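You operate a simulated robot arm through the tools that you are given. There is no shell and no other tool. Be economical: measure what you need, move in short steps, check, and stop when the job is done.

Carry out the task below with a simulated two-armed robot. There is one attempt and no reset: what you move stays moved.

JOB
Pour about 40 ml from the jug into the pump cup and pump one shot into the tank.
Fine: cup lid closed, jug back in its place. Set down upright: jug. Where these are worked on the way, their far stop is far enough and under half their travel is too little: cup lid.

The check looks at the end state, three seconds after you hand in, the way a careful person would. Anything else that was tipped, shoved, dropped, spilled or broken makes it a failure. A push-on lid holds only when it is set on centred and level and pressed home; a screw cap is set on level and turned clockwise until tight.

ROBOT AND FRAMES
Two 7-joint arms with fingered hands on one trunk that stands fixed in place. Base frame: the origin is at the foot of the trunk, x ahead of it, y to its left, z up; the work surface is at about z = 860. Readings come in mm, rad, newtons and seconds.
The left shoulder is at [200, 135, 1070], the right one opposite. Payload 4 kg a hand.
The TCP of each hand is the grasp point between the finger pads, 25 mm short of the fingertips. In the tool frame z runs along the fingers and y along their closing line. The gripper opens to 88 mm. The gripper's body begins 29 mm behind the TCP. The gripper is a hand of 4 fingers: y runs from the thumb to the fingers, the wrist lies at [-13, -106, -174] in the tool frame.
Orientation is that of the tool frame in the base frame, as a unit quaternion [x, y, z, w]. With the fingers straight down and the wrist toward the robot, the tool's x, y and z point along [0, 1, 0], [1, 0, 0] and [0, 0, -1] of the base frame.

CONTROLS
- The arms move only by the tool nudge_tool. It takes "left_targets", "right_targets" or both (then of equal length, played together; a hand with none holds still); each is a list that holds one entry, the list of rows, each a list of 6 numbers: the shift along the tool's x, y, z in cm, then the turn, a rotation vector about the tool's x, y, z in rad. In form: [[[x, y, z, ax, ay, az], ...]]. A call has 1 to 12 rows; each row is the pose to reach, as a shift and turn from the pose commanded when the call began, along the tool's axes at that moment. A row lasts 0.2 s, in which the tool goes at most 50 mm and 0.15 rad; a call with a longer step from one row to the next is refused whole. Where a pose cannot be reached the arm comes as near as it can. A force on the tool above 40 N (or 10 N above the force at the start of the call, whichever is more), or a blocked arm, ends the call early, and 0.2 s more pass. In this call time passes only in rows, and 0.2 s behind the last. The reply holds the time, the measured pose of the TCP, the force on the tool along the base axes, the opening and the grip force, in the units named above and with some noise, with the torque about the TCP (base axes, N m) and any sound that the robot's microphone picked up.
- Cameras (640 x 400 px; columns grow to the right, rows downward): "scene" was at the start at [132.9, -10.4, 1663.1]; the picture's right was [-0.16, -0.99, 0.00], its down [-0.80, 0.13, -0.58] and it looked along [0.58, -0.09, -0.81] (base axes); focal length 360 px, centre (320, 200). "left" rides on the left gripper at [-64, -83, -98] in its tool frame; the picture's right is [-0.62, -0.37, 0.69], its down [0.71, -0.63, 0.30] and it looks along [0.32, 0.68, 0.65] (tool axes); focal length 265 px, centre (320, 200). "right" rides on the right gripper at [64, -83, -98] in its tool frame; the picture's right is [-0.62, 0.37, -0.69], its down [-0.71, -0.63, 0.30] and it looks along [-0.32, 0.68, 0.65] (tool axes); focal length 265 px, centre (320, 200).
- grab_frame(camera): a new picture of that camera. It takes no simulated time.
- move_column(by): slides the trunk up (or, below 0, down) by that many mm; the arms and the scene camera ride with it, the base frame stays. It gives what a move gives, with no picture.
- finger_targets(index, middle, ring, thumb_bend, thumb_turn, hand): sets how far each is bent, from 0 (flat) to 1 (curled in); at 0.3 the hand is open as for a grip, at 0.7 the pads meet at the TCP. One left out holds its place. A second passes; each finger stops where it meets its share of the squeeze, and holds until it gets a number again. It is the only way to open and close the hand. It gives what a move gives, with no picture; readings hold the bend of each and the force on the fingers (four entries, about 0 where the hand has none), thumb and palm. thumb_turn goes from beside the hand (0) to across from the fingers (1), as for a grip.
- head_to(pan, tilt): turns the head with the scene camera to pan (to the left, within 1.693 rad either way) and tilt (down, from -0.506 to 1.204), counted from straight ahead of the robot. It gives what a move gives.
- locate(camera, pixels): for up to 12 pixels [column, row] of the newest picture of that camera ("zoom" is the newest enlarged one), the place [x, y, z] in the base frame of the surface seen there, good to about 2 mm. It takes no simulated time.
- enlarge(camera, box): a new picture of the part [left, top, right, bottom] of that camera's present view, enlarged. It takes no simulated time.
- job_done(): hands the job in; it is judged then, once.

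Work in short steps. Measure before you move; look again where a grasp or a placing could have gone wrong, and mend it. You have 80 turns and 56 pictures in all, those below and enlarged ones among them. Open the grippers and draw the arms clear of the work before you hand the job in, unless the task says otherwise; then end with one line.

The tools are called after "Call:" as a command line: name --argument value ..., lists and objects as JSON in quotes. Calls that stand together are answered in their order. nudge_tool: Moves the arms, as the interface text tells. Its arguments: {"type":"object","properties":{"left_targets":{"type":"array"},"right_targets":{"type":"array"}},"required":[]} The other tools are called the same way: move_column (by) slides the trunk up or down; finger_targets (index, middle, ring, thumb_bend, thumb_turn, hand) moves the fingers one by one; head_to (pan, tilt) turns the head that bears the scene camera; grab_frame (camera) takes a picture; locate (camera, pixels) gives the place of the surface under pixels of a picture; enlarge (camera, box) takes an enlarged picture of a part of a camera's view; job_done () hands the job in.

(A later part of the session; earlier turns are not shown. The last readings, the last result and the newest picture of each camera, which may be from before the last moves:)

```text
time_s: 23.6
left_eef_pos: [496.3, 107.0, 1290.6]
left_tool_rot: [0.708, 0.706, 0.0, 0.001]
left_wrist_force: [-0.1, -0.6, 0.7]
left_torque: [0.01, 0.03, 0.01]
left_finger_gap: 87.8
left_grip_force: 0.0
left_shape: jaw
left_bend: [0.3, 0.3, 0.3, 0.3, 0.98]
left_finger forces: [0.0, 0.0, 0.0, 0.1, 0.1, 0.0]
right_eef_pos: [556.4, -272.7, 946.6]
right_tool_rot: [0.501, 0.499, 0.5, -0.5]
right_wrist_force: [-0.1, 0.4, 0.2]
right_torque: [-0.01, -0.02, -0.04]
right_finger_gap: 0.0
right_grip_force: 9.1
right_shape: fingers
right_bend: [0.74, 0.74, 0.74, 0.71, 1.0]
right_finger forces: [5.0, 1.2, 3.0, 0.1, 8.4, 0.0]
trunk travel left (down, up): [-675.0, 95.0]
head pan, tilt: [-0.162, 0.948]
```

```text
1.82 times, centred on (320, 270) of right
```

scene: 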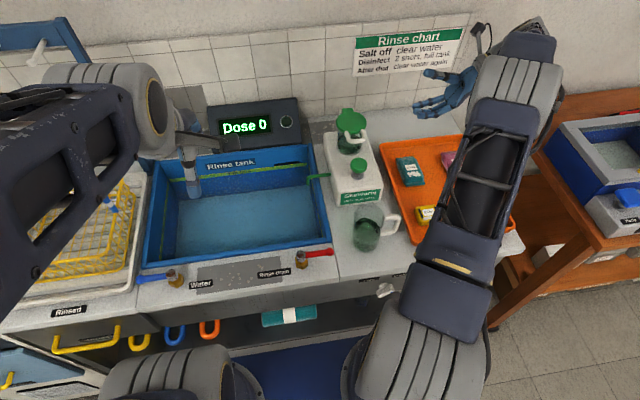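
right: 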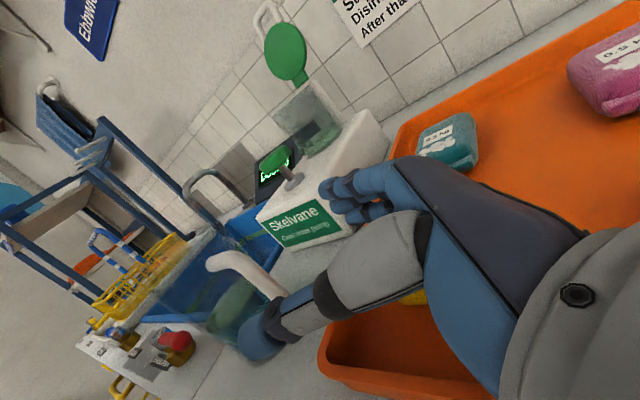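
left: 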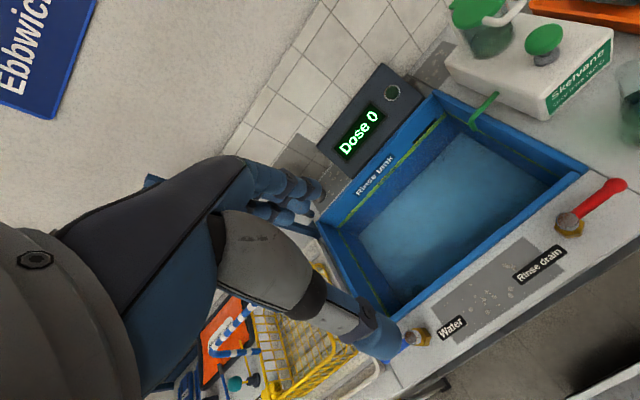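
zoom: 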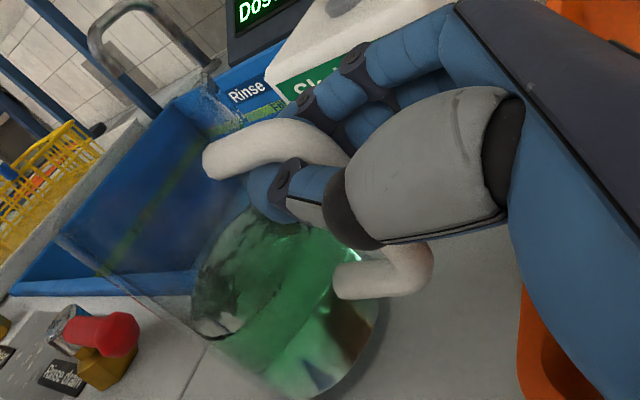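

The thumb and three fingers wrap the bar with tips touching beyond it: a caging grip. I tighten a little and lift 25 mm to test it.

Call:
finger_targets --hand "right" --index 0.9 --middle 0.9 --ring 0.9 --thumb_bend 0.9

Call:
nudge_tool --right_targets '[[[0.5, 0, 0, 0, 0, 0], [1.2, 0, 0, 0, 0, 0], [2, 0, 0, 0, 0, 0], [3, 0, 0, 0, 0, 0]]]'

Call:
enlarge --camera "scene" --box '[330, 170, 450, 260]'

```text
time_s: 24.6
left_eef_pos: [495.5, 107.5, 1291.2]
left_tool_rot: [0.708, 0.706, 0.0, 0.0]
left_wrist_force: [-0.7, 0.0, 0.1]
left_torque: [0.02, -0.02, 0.0]
left_finger_gap: 87.5
left_grip_force: 0.1
left_shape: jaw
left_bend: [0.3, 0.3, 0.3, 0.3, 0.98]
left_finger forces: [0.1, 0.1, 0.1, 0.0, 0.0, 0.0]
right_eef_pos: [557.1, -273.1, 947.2]
right_tool_rot: [0.501, 0.499, 0.5, -0.5]
right_wrist_force: [-0.3, 1.0, -1.3]
right_torque: [0.02, 0.0, 0.01]
right_finger_gap: 0.2
right_grip_force: 0.1
right_shape: fingers
right_bend: [0.82, 0.89, 0.9, 0.8, 1.0]
right_finger forces: [0.0, 0.1, 0.1, 0.0, 0.0, 0.0]
trunk travel left (down, up): [-675.0, 95.0]
head pan, tilt: [-0.162, 0.948]
```

```text
time_s: 25.6
left_eef_pos: [495.7, 107.3, 1292.1]
left_tool_rot: [0.708, 0.706, 0.0, 0.0]
left_wrist_force: [-0.4, -0.8, 0.7]
left_torque: [-0.04, 0.03, -0.01]
left_finger_gap: 87.9
left_grip_force: 0.1
left_shape: jaw
left_bend: [0.3, 0.3, 0.3, 0.3, 0.98]
left_finger forces: [0.1, 0.0, 0.1, 0.0, 0.0, 0.1]
right_eef_pos: [556.8, -272.7, 975.6]
right_tool_rot: [0.501, 0.499, 0.5, -0.5]
right_wrist_force: [-0.1, -0.6, -0.7]
right_torque: [-0.01, -0.03, 0.02]
right_finger_gap: 0.2
right_grip_force: 0.1
right_shape: fingers
right_bend: [0.83, 0.9, 0.9, 0.8, 1.0]
right_finger forces: [0.0, 0.0, 0.1, 0.0, 0.1, 0.1]
trunk travel left (down, up): [-675.0, 95.0]
head pan, tilt: [-0.162, 0.948]
```

```text
4.44 times, centred on (390, 215) of scene
```

zoom: 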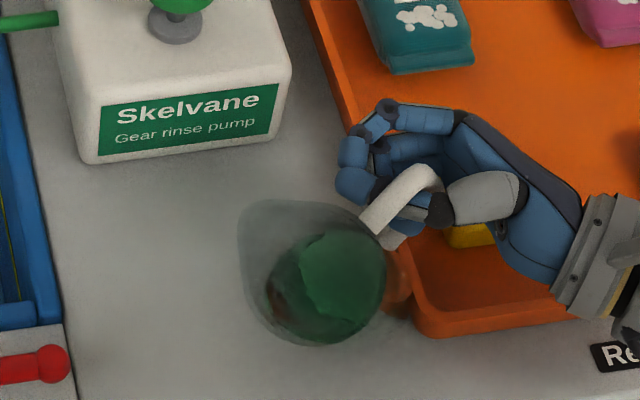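

The jug has yawed and been dragged toward the hand, and there is no load on the wrist. I look carefully before doing anything.

Call:
grab_frame --camera "right"

Call:
locate --camera "zoom" --pixels '[[325, 340], [250, 300], [320, 240], [330, 300], [420, 180], [380, 215], [395, 240], [375, 175], [410, 260], [270, 205]]'

```text
25 pictures are left
```

right: 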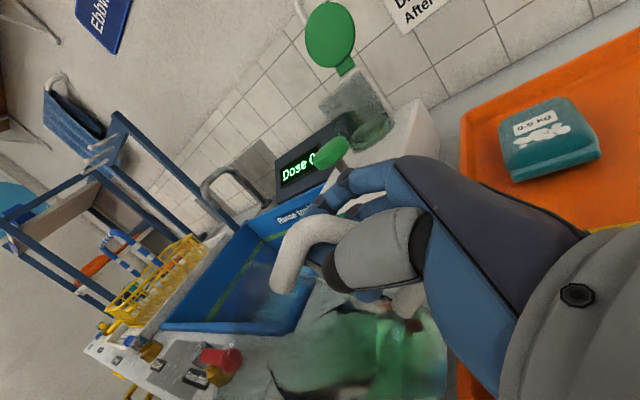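

```text
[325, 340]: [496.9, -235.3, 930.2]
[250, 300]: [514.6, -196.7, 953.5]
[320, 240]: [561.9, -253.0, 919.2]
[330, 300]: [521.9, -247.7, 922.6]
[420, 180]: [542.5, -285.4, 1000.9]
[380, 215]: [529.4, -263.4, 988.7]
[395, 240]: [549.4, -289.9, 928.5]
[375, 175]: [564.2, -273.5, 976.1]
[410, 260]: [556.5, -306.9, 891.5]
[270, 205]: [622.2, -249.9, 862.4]
```

The jug hangs loosely from the handle, tilted about 25° and yawed; nothing is spilled. I lower it gently back onto the surface and open the hand.

Call:
nudge_tool --right_targets '[[[-0.7, 0, 0, 0, 0, 0], [-1.4, 0, 0, 0, 0, 0], [-2.0, 0, 0, 0, 0, 0], [-2.5, 0, 0, 0, 0, 0], [-2.9, 0, 0, 0, 0, 0]]]'

Call:
enlarge --camera "scene" --box '[330, 180, 450, 270]'

```text
time_s: 26.8
left_eef_pos: [497.2, 106.6, 1290.5]
left_tool_rot: [0.707, 0.707, 0.0, 0.0]
left_wrist_force: [-0.2, 0.0, -0.1]
left_torque: [-0.01, -0.02, 0.04]
left_finger_gap: 87.8
left_grip_force: 0.1
left_shape: jaw
left_bend: [0.3, 0.3, 0.3, 0.3, 0.98]
left_finger forces: [0.1, 0.1, 0.1, 0.0, 0.1, 0.0]
right_eef_pos: [557.5, -273.0, 946.7]
right_tool_rot: [0.502, 0.499, 0.499, -0.5]
right_wrist_force: [1.7, -0.3, 3.3]
right_torque: [-0.01, 0.07, 0.01]
right_finger_gap: 0.1
right_grip_force: 4.5
right_shape: fingers
right_bend: [0.84, 0.9, 0.9, 0.81, 1.0]
right_finger forces: [0.0, 0.1, 1.8, 0.0, 7.2, 0.0]
trunk travel left (down, up): [-675.0, 95.0]
head pan, tilt: [-0.162, 0.948]
```

```text
4.44 times, centred on (390, 225) of scene
```

zoom: 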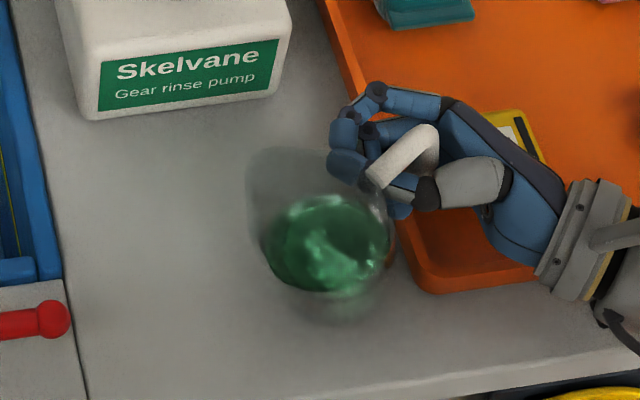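

The surface now pushes back (+3 N). I check whether the jug stands flat before opening.

Call:
locate --camera "zoom" --pixels '[[425, 130], [400, 150], [378, 178], [398, 212], [345, 318], [330, 250], [290, 260], [370, 250], [435, 140]]'

Call:
grab_frame --camera "right"

```text
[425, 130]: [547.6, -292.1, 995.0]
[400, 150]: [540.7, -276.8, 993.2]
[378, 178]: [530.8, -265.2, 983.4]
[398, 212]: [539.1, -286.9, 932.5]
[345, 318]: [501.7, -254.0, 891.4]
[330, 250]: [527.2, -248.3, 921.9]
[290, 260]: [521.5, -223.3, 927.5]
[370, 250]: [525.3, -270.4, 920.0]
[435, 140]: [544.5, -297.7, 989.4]
```

```text
23 pictures are left
```

right: 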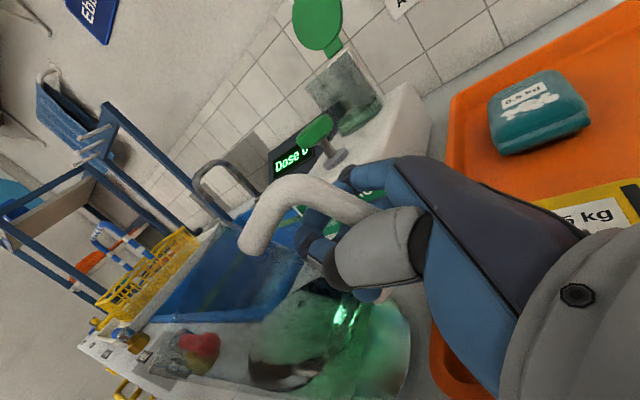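

The handle top still reads z≈994 with the TCP back at 947, so the jug leans about 20°, handle side up: something holds it. I look closely at its base on the tray side.

Call:
enlarge --camera "scene" --box '[370, 195, 430, 255]'

Call:
locate --camera "zoom" --pixels '[[200, 330], [260, 300], [300, 250], [330, 230], [340, 270], [345, 330], [310, 195], [240, 340], [150, 310]]'

```text
6.67 times, centred on (400, 225) of scene
```

zoom: 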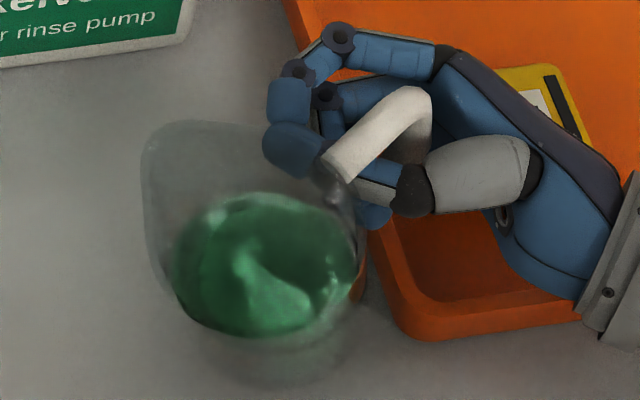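

```text
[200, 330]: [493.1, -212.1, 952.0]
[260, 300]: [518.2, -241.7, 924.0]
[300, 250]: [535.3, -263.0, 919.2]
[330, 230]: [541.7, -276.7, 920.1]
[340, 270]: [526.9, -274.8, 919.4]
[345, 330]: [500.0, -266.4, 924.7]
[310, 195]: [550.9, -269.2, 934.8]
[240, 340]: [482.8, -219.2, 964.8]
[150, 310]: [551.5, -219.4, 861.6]
```

The liquid is level and inside; the handle's lower bar seems to rest on the ring finger, so the hand itself holds the jug up. I lower another 18 mm to let it settle flat.

Call:
nudge_tool --right_targets '[[[-0.5, 0, 0, 0, 0, 0], [-1.0, 0, 0, 0, 0, 0], [-1.4, 0, 0, 0, 0, 0], [-1.8, 0, 0, 0, 0, 0]]]'

Call:
enlarge --camera "scene" --box '[370, 195, 430, 255]'

Call:
locate --camera "zoom" --pixels '[[405, 100], [375, 130], [345, 160], [425, 110], [260, 270], [300, 250], [410, 150], [380, 215], [350, 175]]'

```text
time_s: 27.8
left_eef_pos: [495.3, 107.6, 1290.7]
left_tool_rot: [0.707, 0.707, 0.0, 0.001]
left_wrist_force: [-0.6, -0.3, -0.5]
left_torque: [0.01, 0.01, -0.01]
left_finger_gap: 87.5
left_grip_force: 0.0
left_shape: jaw
left_bend: [0.3, 0.3, 0.3, 0.3, 0.98]
left_finger forces: [0.0, 0.0, 0.1, 0.0, 0.0, 0.0]
right_eef_pos: [557.3, -272.6, 931.3]
right_tool_rot: [0.499, 0.501, 0.501, -0.5]
right_wrist_force: [-6.0, 1.7, 31.8]
right_torque: [-3.0, 1.54, -0.72]
right_finger_gap: 0.0
right_grip_force: 0.1
right_shape: fingers
right_bend: [0.84, 0.9, 0.9, 0.81, 1.0]
right_finger forces: [0.0, 0.1, 0.1, 0.0, 0.1, 0.0]
trunk travel left (down, up): [-675.0, 95.0]
head pan, tilt: [-0.162, 0.948]
```

```text
6.67 times, centred on (400, 225) of scene
```

zoom: 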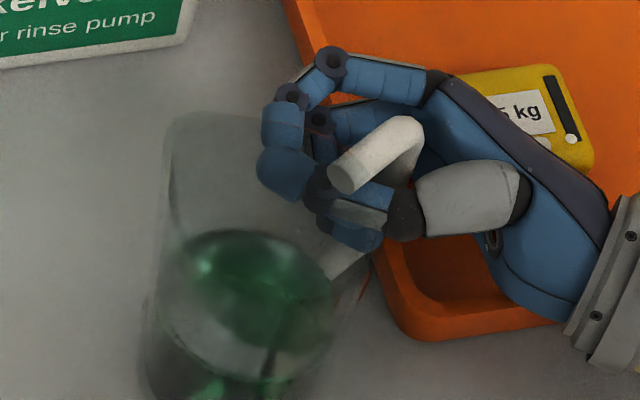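

```text
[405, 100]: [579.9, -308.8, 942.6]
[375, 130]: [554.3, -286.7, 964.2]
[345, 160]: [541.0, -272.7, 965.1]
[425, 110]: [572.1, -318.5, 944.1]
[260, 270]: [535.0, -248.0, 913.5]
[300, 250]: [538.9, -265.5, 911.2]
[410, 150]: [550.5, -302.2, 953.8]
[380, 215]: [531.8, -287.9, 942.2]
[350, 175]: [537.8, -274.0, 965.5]
```

The jug is now upright (handle top 965, liquid 912), but the hand presses something at about (509,-367), the tray rim, with 32 N. I open the hand and then raise it slightly.

Call:
finger_targets --hand "right" --index 0.3 --middle 0.3 --ring 0.3 --thumb_bend 0.3

Call:
nudge_tool --right_targets '[[[0.4, 0, 0, 0, 0, 0], [0.9, 0, 0, 0, 0, 0]]]'

Call:
enlarge --camera "scene" --box '[350, 170, 470, 270]'

```text
time_s: 28.2
left_eef_pos: [497.5, 106.7, 1291.1]
left_tool_rot: [0.707, 0.707, 0.001, 0.001]
left_wrist_force: [0.3, 0.6, 0.1]
left_torque: [-0.01, 0.02, 0.01]
left_finger_gap: 87.8
left_grip_force: 0.1
left_shape: jaw
left_bend: [0.3, 0.3, 0.3, 0.3, 0.98]
left_finger forces: [0.0, 0.1, 0.0, 0.0, 0.1, 0.0]
right_eef_pos: [555.5, -272.9, 932.6]
right_tool_rot: [0.497, 0.5, 0.502, -0.5]
right_wrist_force: [-14.5, 3.7, 21.3]
right_torque: [-1.99, 1.44, -1.47]
right_finger_gap: 81.9
right_grip_force: 0.0
right_shape: fingers
right_bend: [0.32, 0.38, 0.38, 0.31, 0.98]
right_finger forces: [0.0, 0.1, 0.0, 0.0, 0.0, 0.0]
trunk travel left (down, up): [-675.0, 95.0]
head pan, tilt: [-0.162, 0.948]
stopped (right hand): the force on the tool passed its limit at 44 N (the readings are from after the stop); the commanded pose is now the measured one
```

```text
time_s: 28.9
left_eef_pos: [496.9, 105.8, 1291.1]
left_tool_rot: [0.708, 0.706, 0.001, 0.0]
left_wrist_force: [-0.6, -0.6, -0.3]
left_torque: [0.01, 0.0, 0.04]
left_finger_gap: 87.8
left_grip_force: 0.1
left_shape: jaw
left_bend: [0.3, 0.3, 0.3, 0.3, 0.98]
left_finger forces: [0.0, 0.0, 0.0, 0.0, 0.0, 0.1]
right_eef_pos: [556.3, -273.8, 939.5]
right_tool_rot: [0.499, 0.5, 0.501, -0.499]
right_wrist_force: [0.6, 0.9, 0.1]
right_torque: [0.01, -0.01, -0.02]
right_finger_gap: 84.3
right_grip_force: 0.2
right_shape: fingers
right_bend: [0.3, 0.3, 0.3, 0.3, 0.98]
right_finger forces: [0.0, 0.1, 0.0, 0.0, 0.0, 0.0]
trunk travel left (down, up): [-675.0, 95.0]
head pan, tilt: [-0.162, 0.948]
```

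```text
4.00 times, centred on (410, 220) of scene
```

zoom: 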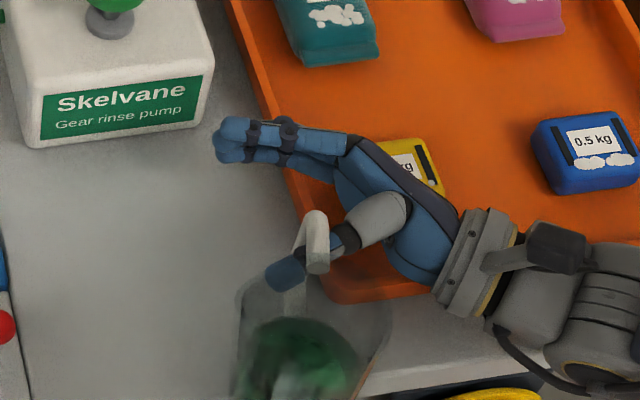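

Opening pushed the jug toward the counter's front edge. I take a whole scene picture and measure where it stands.

Call:
enlarge --camera "scene" --box '[340, 200, 460, 320]'

Call:
locate --camera "zoom" --pixels '[[300, 110], [310, 130], [318, 85], [290, 135], [295, 210], [310, 220], [270, 230], [300, 300], [250, 180], [200, 250], [370, 290], [400, 240]]'

Call:
grab_frame --camera "right"

```text
3.33 times, centred on (400, 260) of scene
```

zoom: 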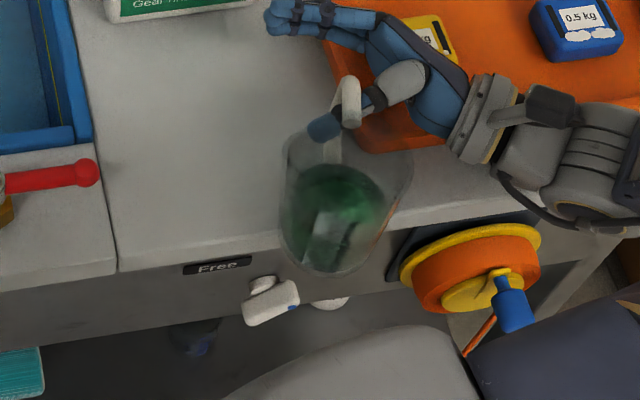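

```text
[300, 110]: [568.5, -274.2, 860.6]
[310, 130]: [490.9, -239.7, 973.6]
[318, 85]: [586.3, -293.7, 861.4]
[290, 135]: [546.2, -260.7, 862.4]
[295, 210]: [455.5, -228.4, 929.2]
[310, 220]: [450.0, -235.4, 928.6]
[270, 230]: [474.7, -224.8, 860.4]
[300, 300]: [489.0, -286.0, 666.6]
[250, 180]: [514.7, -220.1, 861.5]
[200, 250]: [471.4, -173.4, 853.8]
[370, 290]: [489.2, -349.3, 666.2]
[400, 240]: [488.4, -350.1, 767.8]
```

```text
18 pictures are left
```

right: 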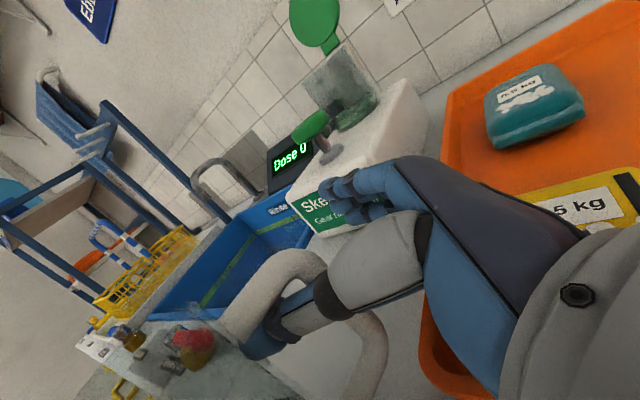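

The handle loop now encloses the thumb, and the jug is right at the counter edge (x≈470). I locate handle and base precisely before any motion.

Call:
locate --camera "zoom" --pixels '[[350, 88], [348, 105], [352, 120], [335, 150], [335, 160], [330, 200], [360, 200], [345, 235], [335, 268], [390, 170], [300, 250], [330, 180]]'

Call:
locate --camera "right" --pixels '[[240, 315], [280, 265], [320, 262], [375, 340], [375, 375], [262, 345], [300, 325], [230, 370]]'

```text
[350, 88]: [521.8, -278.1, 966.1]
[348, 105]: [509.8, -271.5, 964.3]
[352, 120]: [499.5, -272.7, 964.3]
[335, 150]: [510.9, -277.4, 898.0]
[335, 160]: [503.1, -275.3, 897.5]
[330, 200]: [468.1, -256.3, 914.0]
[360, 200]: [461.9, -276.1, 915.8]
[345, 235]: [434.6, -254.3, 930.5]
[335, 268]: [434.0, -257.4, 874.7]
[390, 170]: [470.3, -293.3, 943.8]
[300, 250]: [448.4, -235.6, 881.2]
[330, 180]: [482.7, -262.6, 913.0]
```

```text
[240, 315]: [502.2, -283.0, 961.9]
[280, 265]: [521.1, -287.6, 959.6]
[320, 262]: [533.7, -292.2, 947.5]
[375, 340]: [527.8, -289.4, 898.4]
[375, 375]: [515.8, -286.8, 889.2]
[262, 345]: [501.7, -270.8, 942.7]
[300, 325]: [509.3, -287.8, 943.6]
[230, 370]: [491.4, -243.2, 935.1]
```

The jug is upright, but its centre (~465,-249) is about over the counter edge. The thumb is inside the handle loop, so I drag it slowly +x by 45 mm away from the edge.

Call:
nudge_tool --right_targets '[[[0, 0.4, 0, 0, 0, 0], [0, 0.8, 0, 0, 0, 0], [0, 1.2, 0, 0, 0, 0], [0, 1.6, 0, 0, 0, 0], [0, 2.0, 0, 0, 0, 0], [0, 2.4, 0, 0, 0, 0], [0, 2.8, 0, 0, 0, 0], [0, 3.2, 0, 0, 0, 0], [0, 3.6, 0, 0, 0, 0], [0, 4.0, 0, 0, 0, 0], [0, 4.4, 0, 0, 0, 0], [0, 4.8, 0, 0, 0, 0]]]'

Call:
enlarge --camera "scene" --box '[340, 180, 460, 290]'

Call:
locate --camera "zoom" --pixels '[[325, 110], [330, 150], [310, 175], [320, 200], [340, 220], [330, 250], [350, 90], [370, 200], [300, 230], [330, 180]]'

```text
time_s: 31.4
left_eef_pos: [496.0, 106.6, 1291.1]
left_tool_rot: [0.707, 0.707, 0.0, 0.0]
left_wrist_force: [-0.4, -0.5, -0.1]
left_torque: [-0.03, 0.03, 0.0]
left_finger_gap: 87.3
left_grip_force: 0.0
left_shape: jaw
left_bend: [0.3, 0.3, 0.3, 0.3, 0.98]
left_finger forces: [0.0, 0.0, 0.1, 0.0, 0.1, 0.0]
right_eef_pos: [604.3, -273.1, 941.3]
right_tool_rot: [0.5, 0.501, 0.501, -0.499]
right_wrist_force: [-1.9, -1.1, -0.9]
right_torque: [0.0, 0.04, -0.04]
right_finger_gap: 85.0
right_grip_force: 0.9
right_shape: fingers
right_bend: [0.3, 0.31, 0.3, 0.29, 0.98]
right_finger forces: [0.0, 2.1, 0.1, 0.0, 0.9, 0.0]
trunk travel left (down, up): [-675.0, 95.0]
head pan, tilt: [-0.162, 0.948]
```

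```text
3.64 times, centred on (400, 235) of scene
```

zoom: 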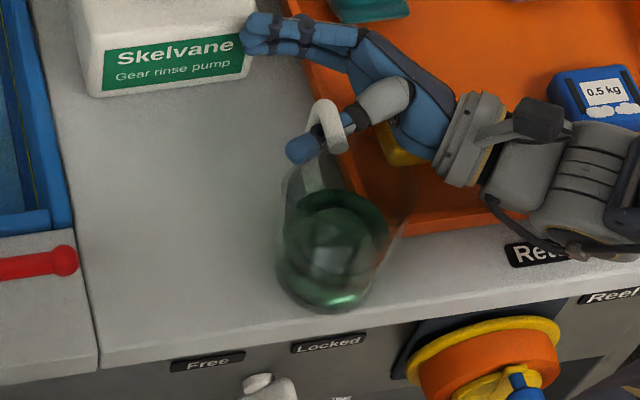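

```text
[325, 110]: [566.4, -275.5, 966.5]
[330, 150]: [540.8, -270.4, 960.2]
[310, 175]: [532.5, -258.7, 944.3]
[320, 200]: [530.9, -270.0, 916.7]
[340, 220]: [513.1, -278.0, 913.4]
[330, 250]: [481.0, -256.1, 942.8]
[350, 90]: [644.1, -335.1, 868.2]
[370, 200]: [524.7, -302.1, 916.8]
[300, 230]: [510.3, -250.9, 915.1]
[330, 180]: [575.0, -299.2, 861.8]
```

The drag works: the jug stands upright at about (508,-250), and the fingers just touch the pump block (2 N). I curl the fingers somewhat to clear it and drag on +x another 30 mm.

Call:
finger_targets --hand "right" --index 0.48 --middle 0.48 --ring 0.48

Call:
nudge_tool --right_targets '[[[0, 0.4, 0, 0, 0, 0], [0, 0.8, 0, 0, 0, 0], [0, 1.2, 0, 0, 0, 0], [0, 1.6, 0, 0, 0, 0], [0, 2.0, 0, 0, 0, 0], [0, 2.4, 0, 0, 0, 0], [0, 2.8, 0, 0, 0, 0]]]'

Call:
enlarge --camera "scene" --box '[340, 170, 460, 280]'

Call:
locate --camera "zoom" --pixels '[[325, 110], [320, 150], [340, 130], [320, 180], [320, 200], [340, 220], [330, 250], [310, 120], [300, 220], [330, 300]]'

```text
time_s: 32.5
left_eef_pos: [495.3, 106.8, 1291.5]
left_tool_rot: [0.708, 0.706, 0.001, 0.0]
left_wrist_force: [0.1, 0.8, 0.6]
left_torque: [0.01, 0.01, -0.01]
left_finger_gap: 87.7
left_grip_force: 0.0
left_shape: jaw
left_bend: [0.3, 0.3, 0.3, 0.3, 0.98]
left_finger forces: [0.0, 0.0, 0.1, 0.0, 0.1, 0.1]
right_eef_pos: [604.9, -273.4, 941.3]
right_tool_rot: [0.499, 0.501, 0.501, -0.499]
right_wrist_force: [-1.3, -0.1, -0.5]
right_torque: [0.04, -0.01, -0.02]
right_finger_gap: 65.9
right_grip_force: 0.5
right_shape: fingers
right_bend: [0.48, 0.48, 0.48, 0.29, 0.98]
right_finger forces: [0.0, 0.1, 0.0, 0.0, 0.9, 0.0]
trunk travel left (down, up): [-675.0, 95.0]
head pan, tilt: [-0.162, 0.948]
```

```text
time_s: 34.0
left_eef_pos: [493.2, 106.2, 1290.2]
left_tool_rot: [0.708, 0.707, 0.001, 0.0]
left_wrist_force: [-0.6, 0.3, 0.1]
left_torque: [-0.01, -0.01, 0.01]
left_finger_gap: 87.5
left_grip_force: 0.0
left_shape: jaw
left_bend: [0.3, 0.3, 0.3, 0.3, 0.98]
left_finger forces: [0.0, 0.0, 0.0, 0.0, 0.0, 0.0]
right_eef_pos: [629.4, -274.5, 941.5]
right_tool_rot: [0.499, 0.502, 0.502, -0.498]
right_wrist_force: [-26.5, -13.0, 0.7]
right_torque: [-0.23, 0.42, -0.28]
right_finger_gap: 66.5
right_grip_force: 14.1
right_shape: fingers
right_bend: [0.48, 0.61, 0.58, 0.29, 0.98]
right_finger forces: [0.1, 15.6, 12.2, 0.0, 0.9, 0.0]
trunk travel left (down, up): [-675.0, 95.0]
head pan, tilt: [-0.162, 0.948]
```

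```text
3.64 times, centred on (400, 225) of scene
```

zoom: 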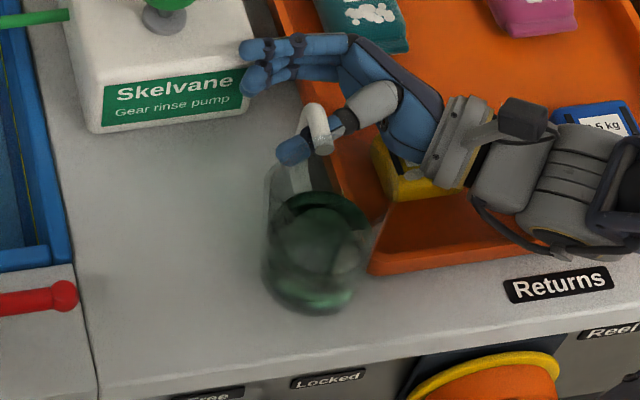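

```text
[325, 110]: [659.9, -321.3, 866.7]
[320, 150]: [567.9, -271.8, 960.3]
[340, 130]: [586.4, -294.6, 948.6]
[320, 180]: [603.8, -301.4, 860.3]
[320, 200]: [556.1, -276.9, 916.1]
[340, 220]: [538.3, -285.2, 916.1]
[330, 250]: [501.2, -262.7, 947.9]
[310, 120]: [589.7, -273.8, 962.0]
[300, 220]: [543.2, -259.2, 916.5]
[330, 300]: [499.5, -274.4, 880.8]
```

The fingers now press the pump front (26 N), so I back off -x at once, then draw the thumb straight out of the loop in -y and rise clear of the tray.

Call:
nudge_tool --right_targets '[[[0, -0.4, 0, 0, 0, 0], [0, -0.7, -0.5, 0, 0, 0], [0, -0.7, -1.5, 0, 0, 0], [0, -0.7, -3, 0, 0, 0], [0, -0.7, -5, 0, 0, 0], [0, -0.7, -7.5, 0, 0, 0], [2, -0.7, -10, 0, 0, 0], [5, -0.7, -13, 0, 0, 0], [9, -2, -15, 0, 0, 0], [13, -4, -16, 0, 0, 0], [16, -6, -17, 0, 0, 0], [19, -8, -17, 0, 0, 0]]]'

Call:
enlarge --camera "scene" --box '[320, 130, 440, 270]'

Call:
locate --camera "zoom" --pixels '[[378, 218], [365, 240], [360, 250], [372, 215], [330, 300], [350, 330], [340, 360], [310, 345], [330, 250], [400, 310], [330, 140], [270, 100]]'

```text
time_s: 36.6
left_eef_pos: [496.9, 106.8, 1290.7]
left_tool_rot: [0.708, 0.707, 0.0, 0.0]
left_wrist_force: [-0.3, -0.7, -0.1]
left_torque: [-0.02, 0.02, 0.0]
left_finger_gap: 87.8
left_grip_force: 0.1
left_shape: jaw
left_bend: [0.3, 0.3, 0.3, 0.3, 0.98]
left_finger forces: [0.0, 0.0, 0.1, 0.1, 0.0, 0.0]
right_eef_pos: [553.8, -445.2, 1131.6]
right_tool_rot: [0.499, 0.5, 0.502, -0.498]
right_wrist_force: [-0.3, 0.5, -0.6]
right_torque: [0.03, 0.03, 0.0]
right_finger_gap: 65.9
right_grip_force: 0.0
right_shape: fingers
right_bend: [0.48, 0.48, 0.48, 0.3, 0.98]
right_finger forces: [0.1, 0.1, 0.0, 0.0, 0.0, 0.0]
trunk travel left (down, up): [-675.0, 95.0]
head pan, tilt: [-0.162, 0.948]
```

```text
2.86 times, centred on (380, 200) of scene
```

zoom: 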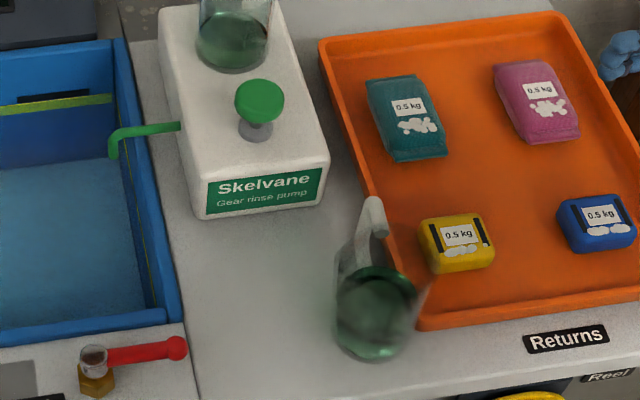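

```text
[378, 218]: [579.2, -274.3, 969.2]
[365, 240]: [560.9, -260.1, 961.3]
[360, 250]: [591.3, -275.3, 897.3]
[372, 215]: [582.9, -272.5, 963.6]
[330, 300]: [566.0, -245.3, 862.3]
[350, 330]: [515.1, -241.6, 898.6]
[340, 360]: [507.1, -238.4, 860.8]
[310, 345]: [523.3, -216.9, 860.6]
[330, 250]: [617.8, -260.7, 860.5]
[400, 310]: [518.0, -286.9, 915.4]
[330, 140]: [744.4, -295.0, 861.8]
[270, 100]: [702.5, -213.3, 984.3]
```

Jug stands clear at about (528,-277), handle now pointing +x, spout +y, upright; its diameter is only ~68 mm, so I will grip the body instead, the hand pointing forward (az ≈15°) from the robot side. I begin the wrist turn in free space.

Call:
nudge_tool --right_targets '[[[0, -1, 0, 0, 0.091, 0.1186], [0, -2, 0, 0, 0.182, 0.237], [0, -3, 0, 0, 0.273, 0.356], [0, -4, 0, 0, 0.364, 0.474], [0, -5, 0, 0, 0.455, 0.593], [0, -6, 0, 0, 0.546, 0.712], [0, -7, 0, 0, 0.637, 0.83], [0, -7, 0, 0, 0.728, 0.949], [0, -7, 0, 0, 0.82, 1.067], [0, -7, 0, 0, 0.911, 1.186], [0, -7, 0, 0, 1.0, 1.304]]]'

Call:
nudge_tool --right_targets '[[[0, 0, 0, 0, 0.091, 0.1186], [0, 0, 0, 0, 0.182, 0.237], [0, 0, 0, 0, 0.273, 0.356], [0, 0, 0, 0, 0.364, 0.474], [0, 0, 0, 0, 0.455, 0.593], [0, 0, 0, 0, 0.546, 0.712], [0, 0, 0, 0, 0.637, 0.83], [0, 0, 0, 0, 0.728, 0.949], [0, 0, 0, 0, 0.82, 1.067], [0, 0, 0, 0, 0.913, 1.187]]]'

```text
time_s: 39.0
left_eef_pos: [496.4, 107.0, 1290.9]
left_tool_rot: [0.708, 0.706, 0.001, 0.0]
left_wrist_force: [-0.8, 0.1, -0.4]
left_torque: [-0.03, 0.03, 0.0]
left_finger_gap: 87.5
left_grip_force: 0.0
left_shape: jaw
left_bend: [0.3, 0.3, 0.3, 0.3, 0.98]
left_finger forces: [0.0, 0.0, 0.1, 0.0, 0.1, 0.0]
right_eef_pos: [482.2, -442.2, 1128.8]
right_tool_rot: [-0.407, 0.173, -0.274, 0.854]
right_wrist_force: [-0.2, 0.1, 0.2]
right_torque: [-0.03, 0.03, 0.0]
right_finger_gap: 65.6
right_grip_force: 0.0
right_shape: fingers
right_bend: [0.48, 0.48, 0.48, 0.3, 0.98]
right_finger forces: [0.1, 0.1, 0.0, 0.0, 0.0, 0.0]
trunk travel left (down, up): [-675.0, 95.0]
head pan, tilt: [-0.162, 0.948]
```

```text
refused: row 10 steps farther than a row can; nothing moved
```

First half fine; I redo the second half with even steps.

Call:
nudge_tool --right_targets '[[[0, 0, 0, 0, 0.091, 0.1183], [0, 0, 0, 0, 0.182, 0.2366], [0, 0, 0, 0, 0.273, 0.355], [0, 0, 0, 0, 0.364, 0.473], [0, 0, 0, 0, 0.455, 0.5915], [0, 0, 0, 0, 0.546, 0.71], [0, 0, 0, 0, 0.637, 0.828], [0, 0, 0, 0, 0.728, 0.9465], [0, 0, 0, 0, 0.819, 1.065], [0, 0, 0, 0, 0.91, 1.183]]]'

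Call:
grab_frame --camera "right"

```text
time_s: 41.2
left_eef_pos: [495.5, 106.2, 1290.6]
left_tool_rot: [0.708, 0.706, 0.0, -0.001]
left_wrist_force: [0.2, 0.2, -0.3]
left_torque: [0.01, -0.01, 0.01]
left_finger_gap: 87.7
left_grip_force: 0.0
left_shape: jaw
left_bend: [0.3, 0.3, 0.3, 0.3, 0.98]
left_finger forces: [0.1, 0.1, 0.0, 0.0, 0.1, 0.0]
right_eef_pos: [481.8, -442.8, 1130.7]
right_tool_rot: [-0.092, 0.7, 0.09, 0.702]
right_wrist_force: [0.3, 0.1, -0.8]
right_torque: [0.01, -0.02, 0.02]
right_finger_gap: 65.8
right_grip_force: 0.0
right_shape: fingers
right_bend: [0.48, 0.48, 0.48, 0.3, 0.98]
right_finger forces: [0.0, 0.0, 0.1, 0.0, 0.0, 0.1]
trunk travel left (down, up): [-675.0, 95.0]
head pan, tilt: [-0.162, 0.948]
```

```text
14 pictures are left
```

right: 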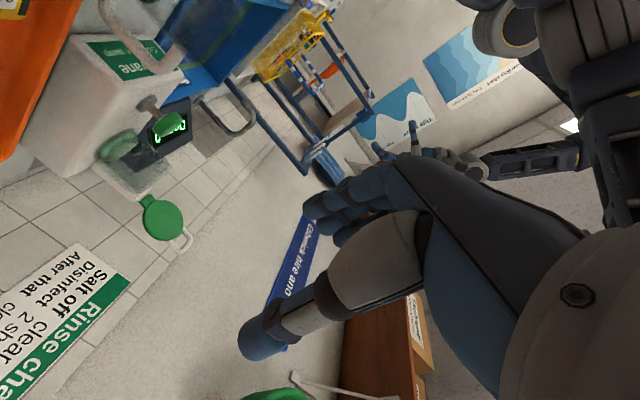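

Orientation reached. The jug handle shows at about (145,50) of this picture; I locate it here from the new angle.

Call:
locate --camera "right" --pixels '[[105, 15], [125, 45], [150, 68], [178, 60], [172, 20], [160, 5], [155, 30]]'

Call:
locate --camera "scene" --pixels '[[399, 202], [398, 204], [396, 209], [393, 214], [388, 222], [414, 235], [410, 245], [405, 230], [422, 242], [436, 240], [407, 208], [385, 245]]'

```text
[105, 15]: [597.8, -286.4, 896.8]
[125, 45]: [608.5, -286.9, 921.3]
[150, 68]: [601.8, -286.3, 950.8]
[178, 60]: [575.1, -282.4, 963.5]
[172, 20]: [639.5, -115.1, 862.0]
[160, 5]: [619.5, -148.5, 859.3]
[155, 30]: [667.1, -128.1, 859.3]
```

```text
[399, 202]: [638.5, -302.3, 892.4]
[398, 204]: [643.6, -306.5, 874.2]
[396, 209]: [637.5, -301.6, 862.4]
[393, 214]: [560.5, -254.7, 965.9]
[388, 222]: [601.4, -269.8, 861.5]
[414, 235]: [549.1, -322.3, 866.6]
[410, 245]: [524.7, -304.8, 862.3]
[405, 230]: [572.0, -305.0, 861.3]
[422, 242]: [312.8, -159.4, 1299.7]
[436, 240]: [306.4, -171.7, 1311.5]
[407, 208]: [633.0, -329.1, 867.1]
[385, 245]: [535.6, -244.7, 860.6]
```

I open the hand wider and bring it to a point 110 mm behind the jug (robot side), at z≈916.

Call:
finger_targets --hand "right" --index 0.22 --middle 0.22 --ring 0.22 --thumb_bend 0.22

Call:
nudge_tool --right_targets '[[[1, 2, -3.5, 0, 0, 0], [4, 4, -6, 0, 0, 0], [7, 6.5, -7, 0, 0, 0], [10.5, 9, -7, 0, 0, 0], [14, 11.5, -6, 0, 0, 0], [17.5, 13.5, -4.5, 0, 0, 0], [20, 15, -3, 0, 0, 0], [21.5, 15.5, -2.5, 0, 0, 0]]]'

Call:
grab_frame --camera "right"

```text
time_s: 42.2
left_eef_pos: [496.2, 106.0, 1291.3]
left_tool_rot: [0.707, 0.707, 0.0, 0.0]
left_wrist_force: [-0.2, 0.6, -0.4]
left_torque: [0.02, 0.03, 0.02]
left_finger_gap: 87.9
left_grip_force: 0.1
left_shape: jaw
left_bend: [0.3, 0.3, 0.3, 0.3, 0.98]
left_finger forces: [0.0, 0.0, 0.1, 0.1, 0.1, 0.1]
right_eef_pos: [482.5, -444.0, 1129.9]
right_tool_rot: [-0.094, 0.699, 0.09, 0.703]
right_wrist_force: [0.2, -0.5, 0.2]
right_torque: [0.04, 0.01, 0.0]
right_finger_gap: 99.6
right_grip_force: 0.1
right_shape: fingers
right_bend: [0.22, 0.22, 0.22, 0.22, 0.97]
right_finger forces: [0.0, 0.1, 0.0, 0.0, 0.1, 0.0]
trunk travel left (down, up): [-675.0, 95.0]
head pan, tilt: [-0.162, 0.948]
```

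```text
time_s: 44.0
left_eef_pos: [496.2, 107.3, 1290.0]
left_tool_rot: [0.708, 0.706, 0.0, 0.0]
left_wrist_force: [-0.6, -0.3, 0.5]
left_torque: [0.03, -0.02, -0.03]
left_finger_gap: 87.5
left_grip_force: 0.0
left_shape: jaw
left_bend: [0.3, 0.3, 0.3, 0.3, 0.98]
left_finger forces: [0.0, 0.0, 0.0, 0.0, 0.0, 0.1]
right_eef_pos: [419.2, -300.2, 913.6]
right_tool_rot: [-0.094, 0.698, 0.091, 0.704]
right_wrist_force: [0.2, 0.4, -0.2]
right_torque: [-0.03, 0.0, 0.01]
right_finger_gap: 99.6
right_grip_force: 0.0
right_shape: fingers
right_bend: [0.22, 0.22, 0.22, 0.22, 0.97]
right_finger forces: [0.0, 0.0, 0.1, 0.0, 0.0, 0.0]
trunk travel left (down, up): [-675.0, 95.0]
head pan, tilt: [-0.162, 0.948]
```

```text
13 pictures are left
```

right: 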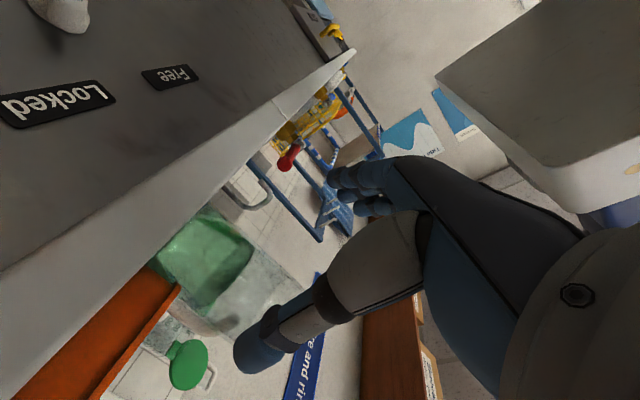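

The jug's liquid shows at (205,258). I locate its near wall from here to centre the grip.

Call:
locate --camera "right" --pixels '[[160, 262], [180, 240], [205, 215], [230, 228], [250, 245], [225, 270], [200, 295], [180, 285], [205, 255], [250, 280], [130, 320], [175, 290]]'

```text
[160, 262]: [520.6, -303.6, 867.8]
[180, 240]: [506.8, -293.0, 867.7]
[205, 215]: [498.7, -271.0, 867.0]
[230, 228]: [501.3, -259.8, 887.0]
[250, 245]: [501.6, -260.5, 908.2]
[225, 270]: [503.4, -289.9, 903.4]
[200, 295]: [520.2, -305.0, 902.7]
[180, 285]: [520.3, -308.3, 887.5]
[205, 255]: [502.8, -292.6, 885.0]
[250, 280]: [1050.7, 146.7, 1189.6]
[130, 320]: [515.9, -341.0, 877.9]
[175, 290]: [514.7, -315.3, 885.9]
```

The wall fits a circle centred at (530,-274). I move forward 104 mm, rising 10 mm, so that the jug sits inside the open hand.

Call:
nudge_tool --right_targets '[[[-1.0, -0.1, 1.5, 0, 0, 0], [-1.0, -0.2, 3.5, 0, 0, 0], [-1.0, -0.3, 5.5, 0, 0, 0], [-1.0, -0.36, 7.5, 0, 0, 0], [-1.0, -0.36, 9, 0, 0, 0], [-1.0, -0.36, 10.3, 0, 0, 0]]]'

Call:
enlarge --camera "scene" --box '[340, 180, 460, 290]'

```text
time_s: 45.5
left_eef_pos: [495.2, 105.8, 1290.6]
left_tool_rot: [0.707, 0.707, 0.0, -0.001]
left_wrist_force: [-0.1, -0.2, -0.1]
left_torque: [-0.01, 0.02, -0.04]
left_finger_gap: 87.9
left_grip_force: 0.0
left_shape: jaw
left_bend: [0.3, 0.3, 0.3, 0.3, 0.98]
left_finger forces: [0.0, 0.0, 0.1, 0.0, 0.1, 0.0]
right_eef_pos: [520.1, -278.2, 925.3]
right_tool_rot: [-0.093, 0.699, 0.09, 0.703]
right_wrist_force: [0.7, 0.5, 0.1]
right_torque: [0.01, 0.02, 0.02]
right_finger_gap: 99.8
right_grip_force: 0.1
right_shape: fingers
right_bend: [0.22, 0.22, 0.22, 0.22, 0.97]
right_finger forces: [0.0, 0.1, 0.0, 0.0, 0.0, 0.0]
trunk travel left (down, up): [-675.0, 95.0]
head pan, tilt: [-0.162, 0.948]
```

```text
3.64 times, centred on (400, 235) of scene
```

zoom: 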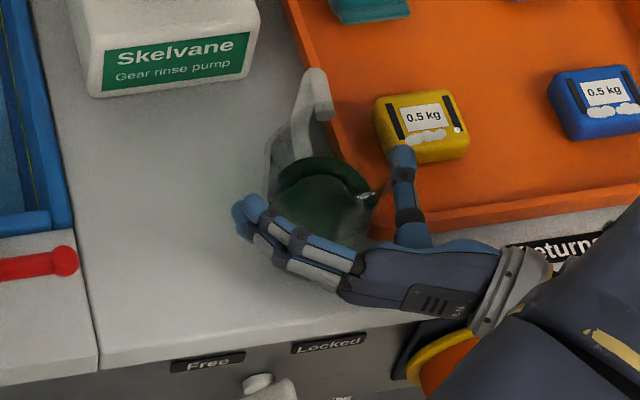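

Jug sits nicely between thumb and fingers. I close on the body.

Call:
finger_targets --hand "right" --index 0.65 --middle 0.65 --ring 0.65 --thumb_bend 0.65

```text
time_s: 46.5
left_eef_pos: [496.4, 107.1, 1290.7]
left_tool_rot: [0.708, 0.706, 0.0, -0.001]
left_wrist_force: [-0.4, 0.1, -0.3]
left_torque: [-0.04, 0.0, 0.03]
left_finger_gap: 87.7
left_grip_force: 0.0
left_shape: jaw
left_bend: [0.3, 0.3, 0.3, 0.3, 0.98]
left_finger forces: [0.0, 0.0, 0.0, 0.0, 0.1, 0.0]
right_eef_pos: [518.4, -276.3, 925.9]
right_tool_rot: [-0.094, 0.698, 0.091, 0.704]
right_wrist_force: [-4.0, 21.8, 11.7]
right_torque: [0.24, -0.06, 0.22]
right_finger_gap: 64.6
right_grip_force: 25.7
right_shape: fingers
right_bend: [0.4, 0.49, 0.47, 0.41, 0.98]
right_finger forces: [15.4, 8.7, 11.9, 0.0, 14.8, 0.0]
trunk travel left (down, up): [-675.0, 95.0]
head pan, tilt: [-0.162, 0.948]
```

Firm grip (26 N), but the jug leans on the tray edge (22 N in y). I ease +y a little and lift 30 mm.

Call:
nudge_tool --right_targets '[[[-0.1, 0.3, 0, 0, 0, 0], [-0.4, 0.6, 0, 0, 0, 0], [-1.0, 0.8, 0, 0, 0, 0], [-2, 1.0, 0, 0, 0, 0], [-3, 1.2, 0, 0, 0, 0]]]'

Call:
enlarge --camera "scene" --box '[340, 170, 460, 280]'

```text
time_s: 47.6
left_eef_pos: [496.8, 106.9, 1289.7]
left_tool_rot: [0.707, 0.707, 0.0, 0.0]
left_wrist_force: [0.1, -0.3, -0.2]
left_torque: [0.0, 0.0, -0.01]
left_finger_gap: 87.6
left_grip_force: 0.1
left_shape: jaw
left_bend: [0.3, 0.3, 0.3, 0.3, 0.98]
left_finger forces: [0.0, 0.1, 0.1, 0.1, 0.1, 0.0]
right_eef_pos: [516.5, -266.7, 954.4]
right_tool_rot: [-0.093, 0.699, 0.09, 0.704]
right_wrist_force: [0.4, 0.1, -3.4]
right_torque: [0.04, 0.05, 0.04]
right_finger_gap: 65.1
right_grip_force: 22.8
right_shape: fingers
right_bend: [0.44, 0.52, 0.5, 0.39, 0.97]
right_finger forces: [8.5, 6.0, 7.9, 0.0, 22.8, 0.1]
trunk travel left (down, up): [-675.0, 95.0]
head pan, tilt: [-0.162, 0.948]
```

```text
3.64 times, centred on (400, 225) of scene
```

zoom: 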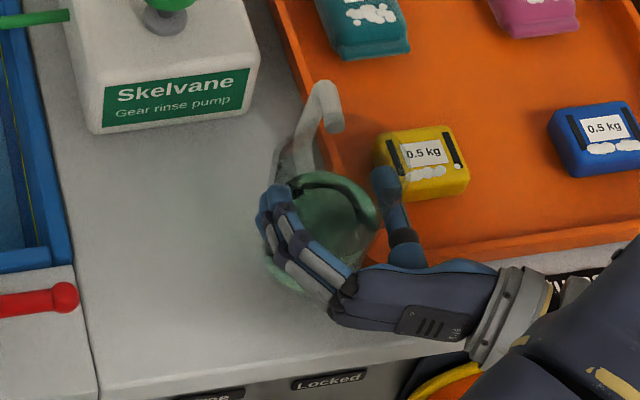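

The jug is held firmly and level (3.4 N load, balanced grip). I locate handle and liquid to know where the spout lies relative to the tool.

Call:
locate --camera "zoom" --pixels '[[325, 90], [318, 110], [310, 130], [302, 155], [335, 122], [320, 210], [345, 225], [310, 235], [330, 180], [365, 195], [300, 250], [330, 240]]'

```text
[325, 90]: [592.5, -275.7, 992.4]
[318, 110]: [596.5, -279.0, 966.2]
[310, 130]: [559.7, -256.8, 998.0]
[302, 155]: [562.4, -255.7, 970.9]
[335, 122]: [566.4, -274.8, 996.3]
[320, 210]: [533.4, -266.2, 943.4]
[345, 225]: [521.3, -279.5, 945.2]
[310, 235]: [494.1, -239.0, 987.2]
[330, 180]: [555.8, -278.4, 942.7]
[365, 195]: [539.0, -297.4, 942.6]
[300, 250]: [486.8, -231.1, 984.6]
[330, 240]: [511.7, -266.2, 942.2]
```

Spout tip sits at about (+17,+44,+44) from the TCP, facing +y. I raise the jug level to z≈1100 and carry it to (784,-300), well above pump and tray.

Call:
nudge_tool --right_targets '[[[-2.5, -0.4, 0, 0, 0, 0], [-5.5, -0.9, -0.2, 0, 0, 0], [-8.5, -1.5, -0.4, 0, 0, 0], [-11.5, -2, -0.5, 0, 0, 0], [-14, -2.6, 0.8, 0, 0, 0], [-14.6, -3.6, 4, 0, 0, 0], [-14.6, -4.8, 7.6, 0, 0, 0], [-14.6, -6, 11.3, 0, 0, 0], [-14.6, -7.2, 15, 0, 0, 0], [-14.6, -8.4, 18.7, 0, 0, 0], [-14.6, -9.4, 22.2, 0, 0, 0], [-14.6, -10.1, 24.9, 0, 0, 0]]]'

```text
time_s: 50.2
left_eef_pos: [496.6, 106.0, 1290.8]
left_tool_rot: [0.708, 0.706, 0.0, 0.001]
left_wrist_force: [-1.2, -0.1, -0.1]
left_torque: [0.02, -0.06, 0.01]
left_finger_gap: 87.5
left_grip_force: 0.1
left_shape: jaw
left_bend: [0.3, 0.3, 0.3, 0.3, 0.98]
left_finger forces: [0.1, 0.0, 0.1, 0.0, 0.0, 0.1]
right_eef_pos: [782.9, -300.3, 1101.6]
right_tool_rot: [-0.093, 0.698, 0.091, 0.704]
right_wrist_force: [-0.3, -0.5, -2.8]
right_torque: [-0.03, 0.06, -0.01]
right_finger_gap: 65.1
right_grip_force: 22.0
right_shape: fingers
right_bend: [0.44, 0.52, 0.5, 0.38, 0.97]
right_finger forces: [8.4, 5.9, 7.7, 0.0, 22.6, 0.0]
trunk travel left (down, up): [-675.0, 95.0]
head pan, tilt: [-0.162, 0.948]
```

Level carry was fine. Now I tilt to 45° in place (no flow expected before ~55°), spout staying above and short of the cup.

Call:
nudge_tool --right_targets '[[[0, 0, 0, 0, 0.0466, -0.1223], [0, 0, 0, 0, 0.0932, -0.2446], [0, 0, 0, 0, 0.14, -0.367], [0, 0, 0, 0, 0.186, -0.489], [0, 0, 0, 0, 0.233, -0.6115], [0, 0, 0, 0, 0.28, -0.734]]]'

Call:
enlarge --camera "scene" --box '[310, 60, 460, 190]'

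```text
time_s: 51.6
left_eef_pos: [496.6, 106.1, 1291.0]
left_tool_rot: [0.707, 0.707, 0.001, 0.0]
left_wrist_force: [0.5, 0.5, 0.0]
left_torque: [0.02, 0.0, 0.0]
left_finger_gap: 87.7
left_grip_force: 0.2
left_shape: jaw
left_bend: [0.3, 0.3, 0.3, 0.3, 0.98]
left_finger forces: [0.1, 0.1, 0.0, 0.0, 0.0, 0.0]
right_eef_pos: [782.2, -298.7, 1102.1]
right_tool_rot: [-0.349, 0.708, -0.182, 0.586]
right_wrist_force: [-0.6, 0.1, -1.9]
right_torque: [0.09, 0.07, 0.0]
right_finger_gap: 65.2
right_grip_force: 22.9
right_shape: fingers
right_bend: [0.44, 0.52, 0.5, 0.39, 0.97]
right_finger forces: [8.8, 6.2, 7.9, 0.0, 21.5, 0.0]
trunk travel left (down, up): [-675.0, 95.0]
head pan, tilt: [-0.162, 0.948]
```

```text
3.08 times, centred on (385, 125) of scene
```

zoom: 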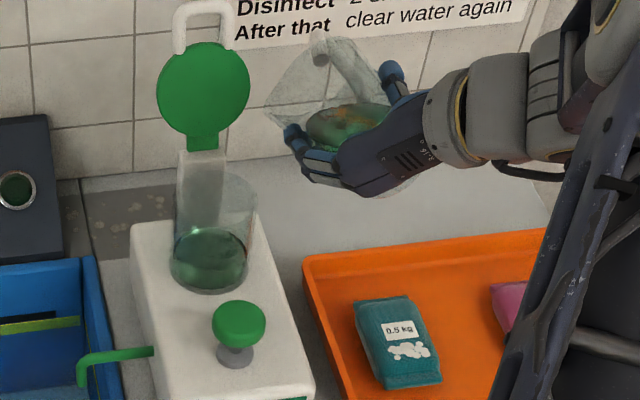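

Tilted 45°, nothing flowing; spout tip appears at zoom (268,110). I locate it and the handle for aim.

Call:
locate --camera "zoom" --pixels '[[271, 110], [275, 105], [285, 95], [295, 125], [305, 70], [318, 50], [320, 58], [352, 60], [360, 80], [350, 120], [255, 195], [170, 260]]'

```text
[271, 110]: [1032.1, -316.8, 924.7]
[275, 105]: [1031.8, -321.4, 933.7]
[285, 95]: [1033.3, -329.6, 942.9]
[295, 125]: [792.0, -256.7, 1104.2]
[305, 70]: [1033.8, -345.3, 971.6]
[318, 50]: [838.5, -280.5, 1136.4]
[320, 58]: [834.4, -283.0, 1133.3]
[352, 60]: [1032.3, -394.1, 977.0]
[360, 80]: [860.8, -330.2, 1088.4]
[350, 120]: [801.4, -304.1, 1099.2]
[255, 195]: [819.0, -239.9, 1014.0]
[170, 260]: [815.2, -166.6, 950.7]
```

Spout is at about (811,-237,1108). I move it over the cup (spout to ≈(805,-214,1062)) and tilt to about 52°.

Call:
nudge_tool --right_targets '[[[0.3, 1.4, 0.2, 0, 0, 0], [0.7, 2.8, 0.45, 0, 0, 0], [1.0, 4.1, 0.65, 0, 0, 0], [1.0, 4.1, 0.65, 0, 0.0218, -0.057], [1.0, 4.1, 0.65, 0, 0.0435, -0.114]]]'

Call:
enlarge --camera "scene" --box '[320, 80, 420, 170]'

```text
time_s: 52.9
left_eef_pos: [496.5, 106.8, 1290.8]
left_tool_rot: [0.708, 0.707, 0.0, 0.0]
left_wrist_force: [-0.7, 0.4, 0.1]
left_torque: [-0.02, -0.04, 0.0]
left_finger_gap: 87.6
left_grip_force: 0.1
left_shape: jaw
left_bend: [0.3, 0.3, 0.3, 0.3, 0.98]
left_finger forces: [0.1, 0.1, 0.1, 0.0, 0.0, 0.0]
right_eef_pos: [776.4, -277.3, 1065.9]
right_tool_rot: [-0.384, 0.7, -0.221, 0.56]
right_wrist_force: [-0.1, 0.0, -3.2]
right_torque: [0.03, 0.06, -0.03]
right_finger_gap: 65.2
right_grip_force: 22.2
right_shape: fingers
right_bend: [0.44, 0.52, 0.5, 0.39, 0.97]
right_finger forces: [9.0, 6.2, 7.9, 0.0, 21.6, 0.0]
trunk travel left (down, up): [-675.0, 95.0]
head pan, tilt: [-0.162, 0.948]
```

```text
4.44 times, centred on (370, 125) of scene
```

zoom: 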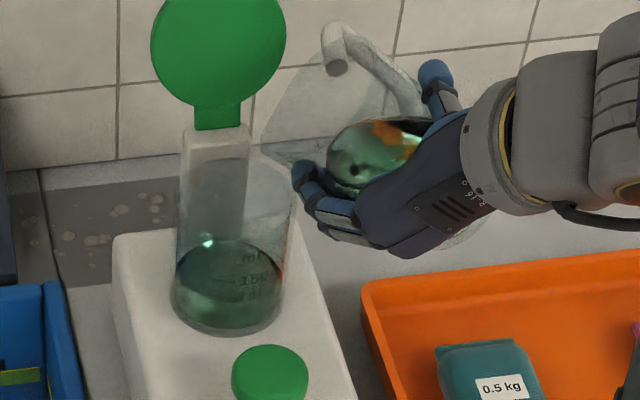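

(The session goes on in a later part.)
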